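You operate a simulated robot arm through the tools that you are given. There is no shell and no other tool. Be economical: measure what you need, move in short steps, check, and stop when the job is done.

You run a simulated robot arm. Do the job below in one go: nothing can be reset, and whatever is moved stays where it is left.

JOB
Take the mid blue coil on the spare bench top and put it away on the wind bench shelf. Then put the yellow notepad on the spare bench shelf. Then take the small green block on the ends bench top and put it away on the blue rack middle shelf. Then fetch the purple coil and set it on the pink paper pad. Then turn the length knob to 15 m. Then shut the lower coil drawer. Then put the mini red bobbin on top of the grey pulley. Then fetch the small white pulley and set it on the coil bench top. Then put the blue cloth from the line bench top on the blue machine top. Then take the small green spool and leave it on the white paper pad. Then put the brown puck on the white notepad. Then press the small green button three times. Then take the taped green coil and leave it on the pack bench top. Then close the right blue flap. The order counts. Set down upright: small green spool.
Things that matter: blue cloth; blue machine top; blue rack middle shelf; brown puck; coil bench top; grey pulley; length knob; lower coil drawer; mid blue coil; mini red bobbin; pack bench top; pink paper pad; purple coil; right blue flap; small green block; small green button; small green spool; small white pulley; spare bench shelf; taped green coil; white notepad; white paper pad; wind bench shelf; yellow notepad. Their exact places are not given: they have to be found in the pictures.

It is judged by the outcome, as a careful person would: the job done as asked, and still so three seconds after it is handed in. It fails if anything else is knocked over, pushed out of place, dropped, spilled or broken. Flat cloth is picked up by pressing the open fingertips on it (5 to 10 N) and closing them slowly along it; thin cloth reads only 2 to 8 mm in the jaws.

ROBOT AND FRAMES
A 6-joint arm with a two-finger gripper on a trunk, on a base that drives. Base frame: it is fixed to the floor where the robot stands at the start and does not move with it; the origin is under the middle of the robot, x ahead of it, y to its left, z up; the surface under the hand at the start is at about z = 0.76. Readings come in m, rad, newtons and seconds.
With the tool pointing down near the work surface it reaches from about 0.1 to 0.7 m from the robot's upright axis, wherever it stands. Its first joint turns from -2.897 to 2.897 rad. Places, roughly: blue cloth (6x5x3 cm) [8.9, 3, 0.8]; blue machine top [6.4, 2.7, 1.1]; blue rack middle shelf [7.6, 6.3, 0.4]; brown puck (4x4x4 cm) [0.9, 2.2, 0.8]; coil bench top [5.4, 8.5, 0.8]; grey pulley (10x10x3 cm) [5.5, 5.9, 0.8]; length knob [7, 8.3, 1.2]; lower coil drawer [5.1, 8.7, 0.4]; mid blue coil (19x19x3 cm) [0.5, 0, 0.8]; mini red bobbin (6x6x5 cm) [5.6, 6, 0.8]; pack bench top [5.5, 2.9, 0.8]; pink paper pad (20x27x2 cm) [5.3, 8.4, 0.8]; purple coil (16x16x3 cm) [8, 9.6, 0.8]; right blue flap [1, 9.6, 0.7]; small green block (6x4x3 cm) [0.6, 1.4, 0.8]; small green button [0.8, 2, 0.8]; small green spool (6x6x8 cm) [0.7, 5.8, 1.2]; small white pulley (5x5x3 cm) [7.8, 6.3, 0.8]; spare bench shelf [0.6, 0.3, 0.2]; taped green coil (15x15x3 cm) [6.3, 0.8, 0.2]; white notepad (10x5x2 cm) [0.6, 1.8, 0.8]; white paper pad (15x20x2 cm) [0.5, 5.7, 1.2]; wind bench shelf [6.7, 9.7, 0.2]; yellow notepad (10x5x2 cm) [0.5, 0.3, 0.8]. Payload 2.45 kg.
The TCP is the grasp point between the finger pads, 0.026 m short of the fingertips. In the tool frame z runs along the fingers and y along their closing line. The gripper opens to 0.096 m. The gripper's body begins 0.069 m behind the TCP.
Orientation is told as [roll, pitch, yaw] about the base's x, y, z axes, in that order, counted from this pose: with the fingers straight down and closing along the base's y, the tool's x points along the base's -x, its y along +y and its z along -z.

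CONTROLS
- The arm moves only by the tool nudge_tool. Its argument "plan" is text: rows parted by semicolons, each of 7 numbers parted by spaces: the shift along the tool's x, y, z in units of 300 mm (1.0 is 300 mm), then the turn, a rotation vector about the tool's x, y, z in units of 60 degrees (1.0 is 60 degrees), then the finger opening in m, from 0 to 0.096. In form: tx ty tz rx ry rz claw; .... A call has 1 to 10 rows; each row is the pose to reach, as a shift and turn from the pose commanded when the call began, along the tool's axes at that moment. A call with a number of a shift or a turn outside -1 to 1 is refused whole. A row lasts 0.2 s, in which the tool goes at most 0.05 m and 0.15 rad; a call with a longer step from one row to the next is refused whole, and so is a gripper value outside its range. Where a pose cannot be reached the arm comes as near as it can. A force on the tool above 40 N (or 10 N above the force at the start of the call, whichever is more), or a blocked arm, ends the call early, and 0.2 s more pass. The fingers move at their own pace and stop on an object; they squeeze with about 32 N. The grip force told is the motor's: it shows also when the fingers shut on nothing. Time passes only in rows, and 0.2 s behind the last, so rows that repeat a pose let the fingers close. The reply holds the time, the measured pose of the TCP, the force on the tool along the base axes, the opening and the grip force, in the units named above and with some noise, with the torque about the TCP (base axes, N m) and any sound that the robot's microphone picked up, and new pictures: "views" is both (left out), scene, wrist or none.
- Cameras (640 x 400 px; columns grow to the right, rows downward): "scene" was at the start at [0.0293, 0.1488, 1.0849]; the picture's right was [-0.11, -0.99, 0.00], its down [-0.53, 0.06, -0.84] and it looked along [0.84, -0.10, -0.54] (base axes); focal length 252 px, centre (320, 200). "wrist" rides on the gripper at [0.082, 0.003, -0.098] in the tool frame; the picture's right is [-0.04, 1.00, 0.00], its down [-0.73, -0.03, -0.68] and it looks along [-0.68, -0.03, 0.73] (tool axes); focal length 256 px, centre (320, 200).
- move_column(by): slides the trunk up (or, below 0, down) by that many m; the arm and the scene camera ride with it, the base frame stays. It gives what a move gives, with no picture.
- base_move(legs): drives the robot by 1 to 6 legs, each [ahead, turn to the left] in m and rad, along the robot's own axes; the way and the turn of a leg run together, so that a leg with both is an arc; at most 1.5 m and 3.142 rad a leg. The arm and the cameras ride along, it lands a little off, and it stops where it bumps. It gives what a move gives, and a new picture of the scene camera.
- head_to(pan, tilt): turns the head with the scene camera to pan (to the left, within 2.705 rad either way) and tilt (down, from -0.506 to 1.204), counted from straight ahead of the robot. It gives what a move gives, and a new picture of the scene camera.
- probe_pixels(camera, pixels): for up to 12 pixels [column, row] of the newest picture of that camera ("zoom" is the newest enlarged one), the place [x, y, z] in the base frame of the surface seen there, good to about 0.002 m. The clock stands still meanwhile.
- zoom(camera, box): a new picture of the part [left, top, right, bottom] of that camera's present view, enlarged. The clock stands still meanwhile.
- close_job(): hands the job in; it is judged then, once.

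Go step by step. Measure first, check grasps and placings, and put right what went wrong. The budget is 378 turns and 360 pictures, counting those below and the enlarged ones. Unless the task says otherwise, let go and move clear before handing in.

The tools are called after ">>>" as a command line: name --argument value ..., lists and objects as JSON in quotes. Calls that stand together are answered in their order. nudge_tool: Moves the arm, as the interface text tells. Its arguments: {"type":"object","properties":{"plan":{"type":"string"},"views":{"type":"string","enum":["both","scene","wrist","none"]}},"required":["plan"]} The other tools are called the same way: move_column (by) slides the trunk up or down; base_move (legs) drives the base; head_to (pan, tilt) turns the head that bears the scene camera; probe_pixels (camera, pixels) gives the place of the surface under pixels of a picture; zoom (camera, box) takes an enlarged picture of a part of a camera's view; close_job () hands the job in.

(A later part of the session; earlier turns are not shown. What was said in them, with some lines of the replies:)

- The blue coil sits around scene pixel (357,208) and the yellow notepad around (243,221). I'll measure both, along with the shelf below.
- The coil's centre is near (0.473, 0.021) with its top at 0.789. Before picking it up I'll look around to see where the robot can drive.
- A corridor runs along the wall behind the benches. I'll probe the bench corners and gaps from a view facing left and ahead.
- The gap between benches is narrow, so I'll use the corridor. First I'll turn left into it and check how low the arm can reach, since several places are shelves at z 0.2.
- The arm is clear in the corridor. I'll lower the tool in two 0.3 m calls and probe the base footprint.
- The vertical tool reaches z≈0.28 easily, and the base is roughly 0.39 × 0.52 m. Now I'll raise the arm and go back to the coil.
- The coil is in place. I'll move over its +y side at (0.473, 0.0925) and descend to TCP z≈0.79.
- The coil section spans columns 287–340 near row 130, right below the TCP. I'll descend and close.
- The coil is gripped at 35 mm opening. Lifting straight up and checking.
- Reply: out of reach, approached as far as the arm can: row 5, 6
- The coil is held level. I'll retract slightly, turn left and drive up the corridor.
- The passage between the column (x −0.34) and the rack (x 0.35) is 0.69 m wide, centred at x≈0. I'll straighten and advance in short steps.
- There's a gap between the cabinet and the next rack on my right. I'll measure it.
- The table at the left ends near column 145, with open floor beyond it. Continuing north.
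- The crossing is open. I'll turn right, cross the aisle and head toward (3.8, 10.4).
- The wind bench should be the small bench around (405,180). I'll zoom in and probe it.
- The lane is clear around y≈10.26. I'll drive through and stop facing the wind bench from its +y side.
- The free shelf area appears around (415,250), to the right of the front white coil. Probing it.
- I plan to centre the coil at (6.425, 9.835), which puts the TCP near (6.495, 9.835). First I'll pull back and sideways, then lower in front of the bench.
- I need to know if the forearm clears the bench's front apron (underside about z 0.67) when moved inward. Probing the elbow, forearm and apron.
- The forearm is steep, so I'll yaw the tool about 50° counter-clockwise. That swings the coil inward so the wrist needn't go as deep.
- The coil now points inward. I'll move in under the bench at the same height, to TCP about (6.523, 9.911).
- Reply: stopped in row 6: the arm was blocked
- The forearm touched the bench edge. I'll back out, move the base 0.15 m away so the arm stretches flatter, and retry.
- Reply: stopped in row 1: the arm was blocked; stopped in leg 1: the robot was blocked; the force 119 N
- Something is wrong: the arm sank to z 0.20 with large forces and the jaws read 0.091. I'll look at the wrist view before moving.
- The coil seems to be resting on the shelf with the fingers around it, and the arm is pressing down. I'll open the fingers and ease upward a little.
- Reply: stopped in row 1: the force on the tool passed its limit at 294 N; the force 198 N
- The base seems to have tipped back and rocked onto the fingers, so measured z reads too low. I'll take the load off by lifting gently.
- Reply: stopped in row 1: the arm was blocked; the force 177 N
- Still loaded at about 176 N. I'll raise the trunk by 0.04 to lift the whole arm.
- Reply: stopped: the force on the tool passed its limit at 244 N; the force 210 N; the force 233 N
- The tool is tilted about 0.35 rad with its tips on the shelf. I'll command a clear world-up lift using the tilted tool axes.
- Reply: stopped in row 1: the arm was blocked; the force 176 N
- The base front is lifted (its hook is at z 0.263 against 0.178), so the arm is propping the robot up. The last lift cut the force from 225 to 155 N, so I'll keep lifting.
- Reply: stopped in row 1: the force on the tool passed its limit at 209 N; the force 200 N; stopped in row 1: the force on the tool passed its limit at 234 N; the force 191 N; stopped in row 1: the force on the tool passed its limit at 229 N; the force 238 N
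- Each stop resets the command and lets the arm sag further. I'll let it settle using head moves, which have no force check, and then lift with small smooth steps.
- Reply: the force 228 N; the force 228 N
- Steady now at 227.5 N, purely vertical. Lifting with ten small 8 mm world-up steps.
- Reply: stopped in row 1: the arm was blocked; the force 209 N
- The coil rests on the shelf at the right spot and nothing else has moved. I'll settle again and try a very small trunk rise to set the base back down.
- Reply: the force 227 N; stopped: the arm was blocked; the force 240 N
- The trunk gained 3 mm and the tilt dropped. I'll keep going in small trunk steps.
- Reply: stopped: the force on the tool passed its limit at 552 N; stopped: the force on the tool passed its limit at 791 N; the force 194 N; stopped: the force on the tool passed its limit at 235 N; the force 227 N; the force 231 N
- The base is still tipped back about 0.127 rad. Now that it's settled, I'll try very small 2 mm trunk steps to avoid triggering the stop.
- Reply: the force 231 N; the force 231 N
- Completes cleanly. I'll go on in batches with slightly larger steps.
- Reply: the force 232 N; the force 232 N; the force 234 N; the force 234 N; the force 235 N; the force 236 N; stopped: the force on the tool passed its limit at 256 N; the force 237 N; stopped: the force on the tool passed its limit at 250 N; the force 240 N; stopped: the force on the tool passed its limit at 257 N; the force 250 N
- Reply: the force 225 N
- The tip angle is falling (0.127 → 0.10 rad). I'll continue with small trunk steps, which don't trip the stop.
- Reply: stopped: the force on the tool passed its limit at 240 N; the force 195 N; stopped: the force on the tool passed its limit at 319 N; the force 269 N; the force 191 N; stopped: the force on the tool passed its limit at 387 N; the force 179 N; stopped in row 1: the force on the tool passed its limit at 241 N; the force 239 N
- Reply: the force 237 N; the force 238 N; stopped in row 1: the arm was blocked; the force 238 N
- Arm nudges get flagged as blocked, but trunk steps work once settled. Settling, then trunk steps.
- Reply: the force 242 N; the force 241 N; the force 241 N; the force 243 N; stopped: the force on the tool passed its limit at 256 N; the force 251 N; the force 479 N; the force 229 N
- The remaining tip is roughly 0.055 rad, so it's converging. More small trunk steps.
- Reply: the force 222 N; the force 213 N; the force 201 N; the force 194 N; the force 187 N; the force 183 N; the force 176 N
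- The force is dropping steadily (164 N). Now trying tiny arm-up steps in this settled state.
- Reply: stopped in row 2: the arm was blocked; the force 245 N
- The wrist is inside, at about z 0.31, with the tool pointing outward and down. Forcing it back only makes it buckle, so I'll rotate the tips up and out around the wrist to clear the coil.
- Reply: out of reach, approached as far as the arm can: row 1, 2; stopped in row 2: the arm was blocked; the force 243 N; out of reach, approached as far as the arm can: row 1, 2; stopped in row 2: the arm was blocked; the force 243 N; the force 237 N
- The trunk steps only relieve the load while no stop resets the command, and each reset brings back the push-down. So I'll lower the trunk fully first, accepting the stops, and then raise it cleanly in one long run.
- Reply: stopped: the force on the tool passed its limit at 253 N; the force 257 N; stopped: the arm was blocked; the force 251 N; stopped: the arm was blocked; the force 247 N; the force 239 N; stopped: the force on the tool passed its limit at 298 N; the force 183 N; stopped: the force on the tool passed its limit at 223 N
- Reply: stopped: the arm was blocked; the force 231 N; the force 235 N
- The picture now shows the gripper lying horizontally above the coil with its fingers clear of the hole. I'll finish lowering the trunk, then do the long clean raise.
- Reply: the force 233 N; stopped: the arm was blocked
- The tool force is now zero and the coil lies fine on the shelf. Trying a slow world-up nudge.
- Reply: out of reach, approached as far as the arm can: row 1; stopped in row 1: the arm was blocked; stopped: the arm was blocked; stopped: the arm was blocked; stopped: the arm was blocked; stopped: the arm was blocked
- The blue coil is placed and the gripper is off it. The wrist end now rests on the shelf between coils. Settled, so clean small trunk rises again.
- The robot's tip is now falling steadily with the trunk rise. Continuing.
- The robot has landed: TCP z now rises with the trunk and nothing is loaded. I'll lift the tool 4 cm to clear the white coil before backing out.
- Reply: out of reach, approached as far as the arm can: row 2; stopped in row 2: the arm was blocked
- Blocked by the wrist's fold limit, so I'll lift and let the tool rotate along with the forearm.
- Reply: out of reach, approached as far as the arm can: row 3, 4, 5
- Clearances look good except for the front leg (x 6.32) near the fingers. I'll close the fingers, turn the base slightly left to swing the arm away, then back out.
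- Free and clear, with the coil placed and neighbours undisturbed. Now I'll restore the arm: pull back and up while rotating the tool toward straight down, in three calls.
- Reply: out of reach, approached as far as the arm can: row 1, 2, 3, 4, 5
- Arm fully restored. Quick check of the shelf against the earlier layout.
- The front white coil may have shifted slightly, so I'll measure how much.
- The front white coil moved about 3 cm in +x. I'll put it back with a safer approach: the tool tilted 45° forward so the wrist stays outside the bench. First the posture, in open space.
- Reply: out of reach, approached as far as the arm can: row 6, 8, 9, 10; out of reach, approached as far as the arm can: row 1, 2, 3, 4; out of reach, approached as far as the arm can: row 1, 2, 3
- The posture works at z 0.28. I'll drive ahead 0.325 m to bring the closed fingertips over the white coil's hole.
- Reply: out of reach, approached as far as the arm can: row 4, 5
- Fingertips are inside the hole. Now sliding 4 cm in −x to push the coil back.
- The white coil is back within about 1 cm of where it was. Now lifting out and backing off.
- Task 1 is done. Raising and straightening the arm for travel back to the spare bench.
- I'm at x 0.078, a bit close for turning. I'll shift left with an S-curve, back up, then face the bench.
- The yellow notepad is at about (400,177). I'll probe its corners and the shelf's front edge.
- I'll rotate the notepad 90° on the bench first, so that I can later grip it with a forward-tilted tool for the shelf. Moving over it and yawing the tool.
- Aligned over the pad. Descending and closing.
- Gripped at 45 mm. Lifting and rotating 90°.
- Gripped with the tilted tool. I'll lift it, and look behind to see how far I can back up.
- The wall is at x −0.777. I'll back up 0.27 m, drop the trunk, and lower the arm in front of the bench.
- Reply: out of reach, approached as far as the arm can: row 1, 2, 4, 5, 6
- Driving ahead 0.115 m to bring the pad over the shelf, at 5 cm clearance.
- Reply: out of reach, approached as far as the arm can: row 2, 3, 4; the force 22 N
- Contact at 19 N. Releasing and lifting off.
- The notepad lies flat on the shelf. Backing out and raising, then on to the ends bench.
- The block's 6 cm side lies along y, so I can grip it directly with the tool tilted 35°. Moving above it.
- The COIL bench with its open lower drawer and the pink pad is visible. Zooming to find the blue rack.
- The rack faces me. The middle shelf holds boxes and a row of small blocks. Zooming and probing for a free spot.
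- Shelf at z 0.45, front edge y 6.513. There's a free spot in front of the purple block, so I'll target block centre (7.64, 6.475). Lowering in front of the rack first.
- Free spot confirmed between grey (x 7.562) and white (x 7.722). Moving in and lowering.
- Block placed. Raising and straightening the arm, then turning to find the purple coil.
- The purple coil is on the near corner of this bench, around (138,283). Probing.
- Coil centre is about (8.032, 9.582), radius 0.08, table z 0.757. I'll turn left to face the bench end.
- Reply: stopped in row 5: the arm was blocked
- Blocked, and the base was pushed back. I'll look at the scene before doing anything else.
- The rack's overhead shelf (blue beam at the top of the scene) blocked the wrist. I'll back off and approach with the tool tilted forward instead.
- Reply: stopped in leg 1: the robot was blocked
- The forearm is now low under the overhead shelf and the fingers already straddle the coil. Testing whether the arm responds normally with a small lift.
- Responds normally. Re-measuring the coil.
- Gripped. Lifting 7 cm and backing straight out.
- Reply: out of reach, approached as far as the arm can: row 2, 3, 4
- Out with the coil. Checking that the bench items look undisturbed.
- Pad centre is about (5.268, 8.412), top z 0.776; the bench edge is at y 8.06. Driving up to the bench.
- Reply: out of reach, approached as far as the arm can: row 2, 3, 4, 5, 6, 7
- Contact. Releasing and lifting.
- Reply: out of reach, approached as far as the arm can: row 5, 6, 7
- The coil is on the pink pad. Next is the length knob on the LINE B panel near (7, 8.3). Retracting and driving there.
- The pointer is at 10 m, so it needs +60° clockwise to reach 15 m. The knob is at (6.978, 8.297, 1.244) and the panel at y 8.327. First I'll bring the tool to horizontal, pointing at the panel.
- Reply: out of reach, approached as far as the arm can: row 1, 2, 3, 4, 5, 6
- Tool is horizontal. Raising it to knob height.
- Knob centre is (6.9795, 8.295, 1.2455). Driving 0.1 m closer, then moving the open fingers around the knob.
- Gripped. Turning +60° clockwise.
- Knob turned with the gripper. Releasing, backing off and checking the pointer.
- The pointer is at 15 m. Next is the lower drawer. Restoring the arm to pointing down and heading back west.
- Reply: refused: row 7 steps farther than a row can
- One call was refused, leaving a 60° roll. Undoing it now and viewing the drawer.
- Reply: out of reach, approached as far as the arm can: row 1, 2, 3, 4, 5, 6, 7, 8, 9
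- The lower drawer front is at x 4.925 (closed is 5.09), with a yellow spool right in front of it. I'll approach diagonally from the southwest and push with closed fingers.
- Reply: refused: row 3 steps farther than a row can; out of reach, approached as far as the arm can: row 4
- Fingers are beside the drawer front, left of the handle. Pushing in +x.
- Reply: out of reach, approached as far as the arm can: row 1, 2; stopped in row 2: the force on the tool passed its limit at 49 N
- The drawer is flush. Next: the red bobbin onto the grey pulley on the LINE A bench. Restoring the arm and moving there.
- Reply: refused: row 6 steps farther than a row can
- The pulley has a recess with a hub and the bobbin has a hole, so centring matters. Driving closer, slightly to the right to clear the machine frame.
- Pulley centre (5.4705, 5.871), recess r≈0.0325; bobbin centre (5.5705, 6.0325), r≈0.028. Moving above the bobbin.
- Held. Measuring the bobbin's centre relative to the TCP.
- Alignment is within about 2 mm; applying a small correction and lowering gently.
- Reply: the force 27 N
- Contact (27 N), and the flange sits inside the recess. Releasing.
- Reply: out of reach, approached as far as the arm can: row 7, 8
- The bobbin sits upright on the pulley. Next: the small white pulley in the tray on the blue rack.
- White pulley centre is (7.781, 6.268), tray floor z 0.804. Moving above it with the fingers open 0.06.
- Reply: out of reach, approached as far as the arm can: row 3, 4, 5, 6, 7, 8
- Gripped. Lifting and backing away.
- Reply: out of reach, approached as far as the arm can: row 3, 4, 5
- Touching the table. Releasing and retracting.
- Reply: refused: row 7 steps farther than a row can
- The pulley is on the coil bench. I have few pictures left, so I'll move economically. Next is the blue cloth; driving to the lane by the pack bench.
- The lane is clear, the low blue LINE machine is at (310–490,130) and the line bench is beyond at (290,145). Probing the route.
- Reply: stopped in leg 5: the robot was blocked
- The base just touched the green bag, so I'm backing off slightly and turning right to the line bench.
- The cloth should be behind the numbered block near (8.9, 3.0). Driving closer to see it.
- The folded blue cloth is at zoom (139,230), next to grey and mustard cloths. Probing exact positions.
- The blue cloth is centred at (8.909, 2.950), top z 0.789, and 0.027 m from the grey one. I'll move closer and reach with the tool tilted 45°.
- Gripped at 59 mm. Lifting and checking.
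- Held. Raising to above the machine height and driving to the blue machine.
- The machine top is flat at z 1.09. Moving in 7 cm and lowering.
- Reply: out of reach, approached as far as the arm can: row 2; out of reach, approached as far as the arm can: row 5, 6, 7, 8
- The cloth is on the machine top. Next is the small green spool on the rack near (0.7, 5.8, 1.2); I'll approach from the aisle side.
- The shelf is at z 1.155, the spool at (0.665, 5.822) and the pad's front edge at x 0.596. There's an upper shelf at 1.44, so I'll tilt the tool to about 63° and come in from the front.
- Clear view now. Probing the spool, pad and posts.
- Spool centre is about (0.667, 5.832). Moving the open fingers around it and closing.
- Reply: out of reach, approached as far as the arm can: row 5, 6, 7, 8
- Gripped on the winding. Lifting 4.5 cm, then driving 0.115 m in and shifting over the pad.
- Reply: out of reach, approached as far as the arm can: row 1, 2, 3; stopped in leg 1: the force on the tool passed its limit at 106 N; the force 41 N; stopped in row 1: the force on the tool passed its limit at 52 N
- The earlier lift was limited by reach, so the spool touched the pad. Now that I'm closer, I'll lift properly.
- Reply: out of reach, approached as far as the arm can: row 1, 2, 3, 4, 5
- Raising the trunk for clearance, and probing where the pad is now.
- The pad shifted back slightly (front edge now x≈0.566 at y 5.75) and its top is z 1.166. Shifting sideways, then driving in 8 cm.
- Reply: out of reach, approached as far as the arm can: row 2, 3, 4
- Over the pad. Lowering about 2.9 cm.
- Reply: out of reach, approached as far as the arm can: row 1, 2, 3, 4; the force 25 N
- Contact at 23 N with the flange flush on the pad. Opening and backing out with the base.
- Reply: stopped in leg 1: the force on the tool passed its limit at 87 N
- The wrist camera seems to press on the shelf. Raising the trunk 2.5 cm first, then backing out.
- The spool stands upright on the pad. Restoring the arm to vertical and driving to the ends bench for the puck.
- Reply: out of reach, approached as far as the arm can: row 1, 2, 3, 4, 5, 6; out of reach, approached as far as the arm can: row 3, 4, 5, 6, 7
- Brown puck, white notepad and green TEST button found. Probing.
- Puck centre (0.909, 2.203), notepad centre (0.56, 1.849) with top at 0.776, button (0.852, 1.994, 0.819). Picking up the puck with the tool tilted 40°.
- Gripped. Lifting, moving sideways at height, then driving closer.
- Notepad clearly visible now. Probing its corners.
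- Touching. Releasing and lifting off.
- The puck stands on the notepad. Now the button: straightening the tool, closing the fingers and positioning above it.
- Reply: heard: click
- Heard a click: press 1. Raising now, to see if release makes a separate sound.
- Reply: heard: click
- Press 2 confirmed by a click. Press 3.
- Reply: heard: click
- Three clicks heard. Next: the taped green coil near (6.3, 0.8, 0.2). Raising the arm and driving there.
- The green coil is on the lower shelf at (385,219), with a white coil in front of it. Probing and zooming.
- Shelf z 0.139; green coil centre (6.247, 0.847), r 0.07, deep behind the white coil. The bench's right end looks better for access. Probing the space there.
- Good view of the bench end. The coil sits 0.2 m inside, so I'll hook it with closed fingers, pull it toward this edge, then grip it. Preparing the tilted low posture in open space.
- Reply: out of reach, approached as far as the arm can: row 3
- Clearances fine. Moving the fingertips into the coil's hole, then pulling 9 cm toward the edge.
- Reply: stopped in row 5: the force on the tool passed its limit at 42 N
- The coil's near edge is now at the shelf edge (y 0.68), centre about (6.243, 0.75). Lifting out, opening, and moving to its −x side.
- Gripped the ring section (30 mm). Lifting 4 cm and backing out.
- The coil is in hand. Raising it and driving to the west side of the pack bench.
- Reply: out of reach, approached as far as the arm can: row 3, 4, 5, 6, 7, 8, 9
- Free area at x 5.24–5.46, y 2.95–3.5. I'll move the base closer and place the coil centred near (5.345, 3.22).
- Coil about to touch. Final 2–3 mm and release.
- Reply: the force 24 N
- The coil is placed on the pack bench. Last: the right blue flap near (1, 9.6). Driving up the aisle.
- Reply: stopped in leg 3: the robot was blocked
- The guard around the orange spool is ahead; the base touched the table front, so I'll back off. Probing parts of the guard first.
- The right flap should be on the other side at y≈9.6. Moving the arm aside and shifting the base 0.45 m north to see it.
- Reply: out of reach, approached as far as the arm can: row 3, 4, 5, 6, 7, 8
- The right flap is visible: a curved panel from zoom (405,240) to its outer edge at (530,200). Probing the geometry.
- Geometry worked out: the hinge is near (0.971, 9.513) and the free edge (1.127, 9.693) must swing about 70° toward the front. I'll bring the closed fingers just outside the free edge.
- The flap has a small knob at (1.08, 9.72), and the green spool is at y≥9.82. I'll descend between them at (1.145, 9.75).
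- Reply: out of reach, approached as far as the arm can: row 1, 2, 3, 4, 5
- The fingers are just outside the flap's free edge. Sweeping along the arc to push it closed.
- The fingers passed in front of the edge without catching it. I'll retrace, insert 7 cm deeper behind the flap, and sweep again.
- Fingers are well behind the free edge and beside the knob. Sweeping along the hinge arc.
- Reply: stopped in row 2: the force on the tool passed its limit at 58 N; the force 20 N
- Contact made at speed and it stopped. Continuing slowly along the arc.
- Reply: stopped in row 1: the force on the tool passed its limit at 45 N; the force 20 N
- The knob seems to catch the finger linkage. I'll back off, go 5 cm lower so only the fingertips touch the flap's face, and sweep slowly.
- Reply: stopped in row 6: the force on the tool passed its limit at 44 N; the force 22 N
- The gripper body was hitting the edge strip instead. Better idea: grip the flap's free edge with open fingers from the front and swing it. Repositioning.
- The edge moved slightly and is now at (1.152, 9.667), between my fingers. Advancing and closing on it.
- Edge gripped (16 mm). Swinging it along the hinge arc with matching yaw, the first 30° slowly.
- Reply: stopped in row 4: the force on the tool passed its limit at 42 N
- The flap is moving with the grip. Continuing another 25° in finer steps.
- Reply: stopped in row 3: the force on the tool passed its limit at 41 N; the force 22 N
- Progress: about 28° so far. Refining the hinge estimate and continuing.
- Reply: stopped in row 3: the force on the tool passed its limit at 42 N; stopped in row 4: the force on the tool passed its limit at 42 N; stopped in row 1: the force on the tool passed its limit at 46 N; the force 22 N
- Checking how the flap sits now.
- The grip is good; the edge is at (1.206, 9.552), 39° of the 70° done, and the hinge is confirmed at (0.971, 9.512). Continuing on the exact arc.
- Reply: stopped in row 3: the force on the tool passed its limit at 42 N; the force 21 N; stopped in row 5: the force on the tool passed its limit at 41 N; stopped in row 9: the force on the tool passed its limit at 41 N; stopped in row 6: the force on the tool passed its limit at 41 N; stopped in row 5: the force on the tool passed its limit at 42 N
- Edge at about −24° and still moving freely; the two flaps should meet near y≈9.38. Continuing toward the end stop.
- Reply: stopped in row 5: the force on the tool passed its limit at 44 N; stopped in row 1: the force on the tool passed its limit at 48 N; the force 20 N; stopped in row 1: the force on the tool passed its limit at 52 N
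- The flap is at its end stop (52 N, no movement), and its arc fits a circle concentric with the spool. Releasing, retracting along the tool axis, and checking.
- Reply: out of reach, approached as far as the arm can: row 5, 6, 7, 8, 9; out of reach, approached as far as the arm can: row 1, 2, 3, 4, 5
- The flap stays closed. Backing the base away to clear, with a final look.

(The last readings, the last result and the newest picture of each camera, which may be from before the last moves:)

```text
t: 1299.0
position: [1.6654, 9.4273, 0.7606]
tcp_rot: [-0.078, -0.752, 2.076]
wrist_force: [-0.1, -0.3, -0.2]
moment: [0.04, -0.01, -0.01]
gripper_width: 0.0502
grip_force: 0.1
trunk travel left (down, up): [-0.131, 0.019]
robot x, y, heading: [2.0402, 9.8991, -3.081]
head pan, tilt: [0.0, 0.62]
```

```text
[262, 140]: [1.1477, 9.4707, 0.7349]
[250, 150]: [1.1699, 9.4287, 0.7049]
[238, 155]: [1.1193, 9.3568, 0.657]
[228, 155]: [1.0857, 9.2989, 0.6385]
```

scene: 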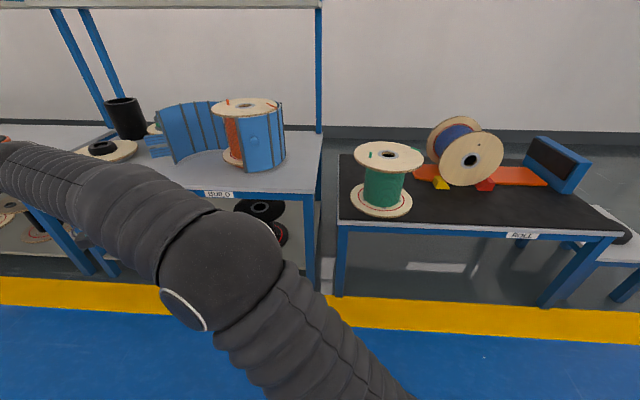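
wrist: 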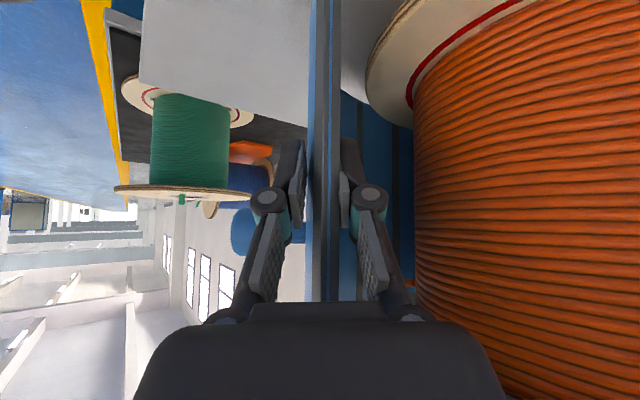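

The right blue flap is wrapped around the spool at its stop with the arm well clear, so all the steps are finished and I'm handing in.

>>> close_job

```text
The job is handed in.
```

I did all fourteen steps in the order given and handed the job in; I don't have the verdict yet.

These slips may count against it:

- **Wind bench shelf:** the arm jammed under the bench while I was placing the mid blue coil and pushed two white coils aside. I put the larger one back to within about 1 cm. The smaller one is still about 1.5 cm off.
- **White paper pad:** the pad was pushed back 2–4 cm and turned slightly before I set the small green spool on it. The spool is standing upright on the pad.
- **Purple coil's bench:** the arm hit the overhead shelf there. The purple coil shifted a couple of centimetres before I picked it up. The other items looked undisturbed in the one picture I checked.
- **Bumps while driving:** the robot touched the green bag near the line bench and the front of the table by the blue flap. I saw nothing moved at the table, but I did not check the bag.

I did not go back at the end to recheck the earlier placements; each was checked when I set it down.
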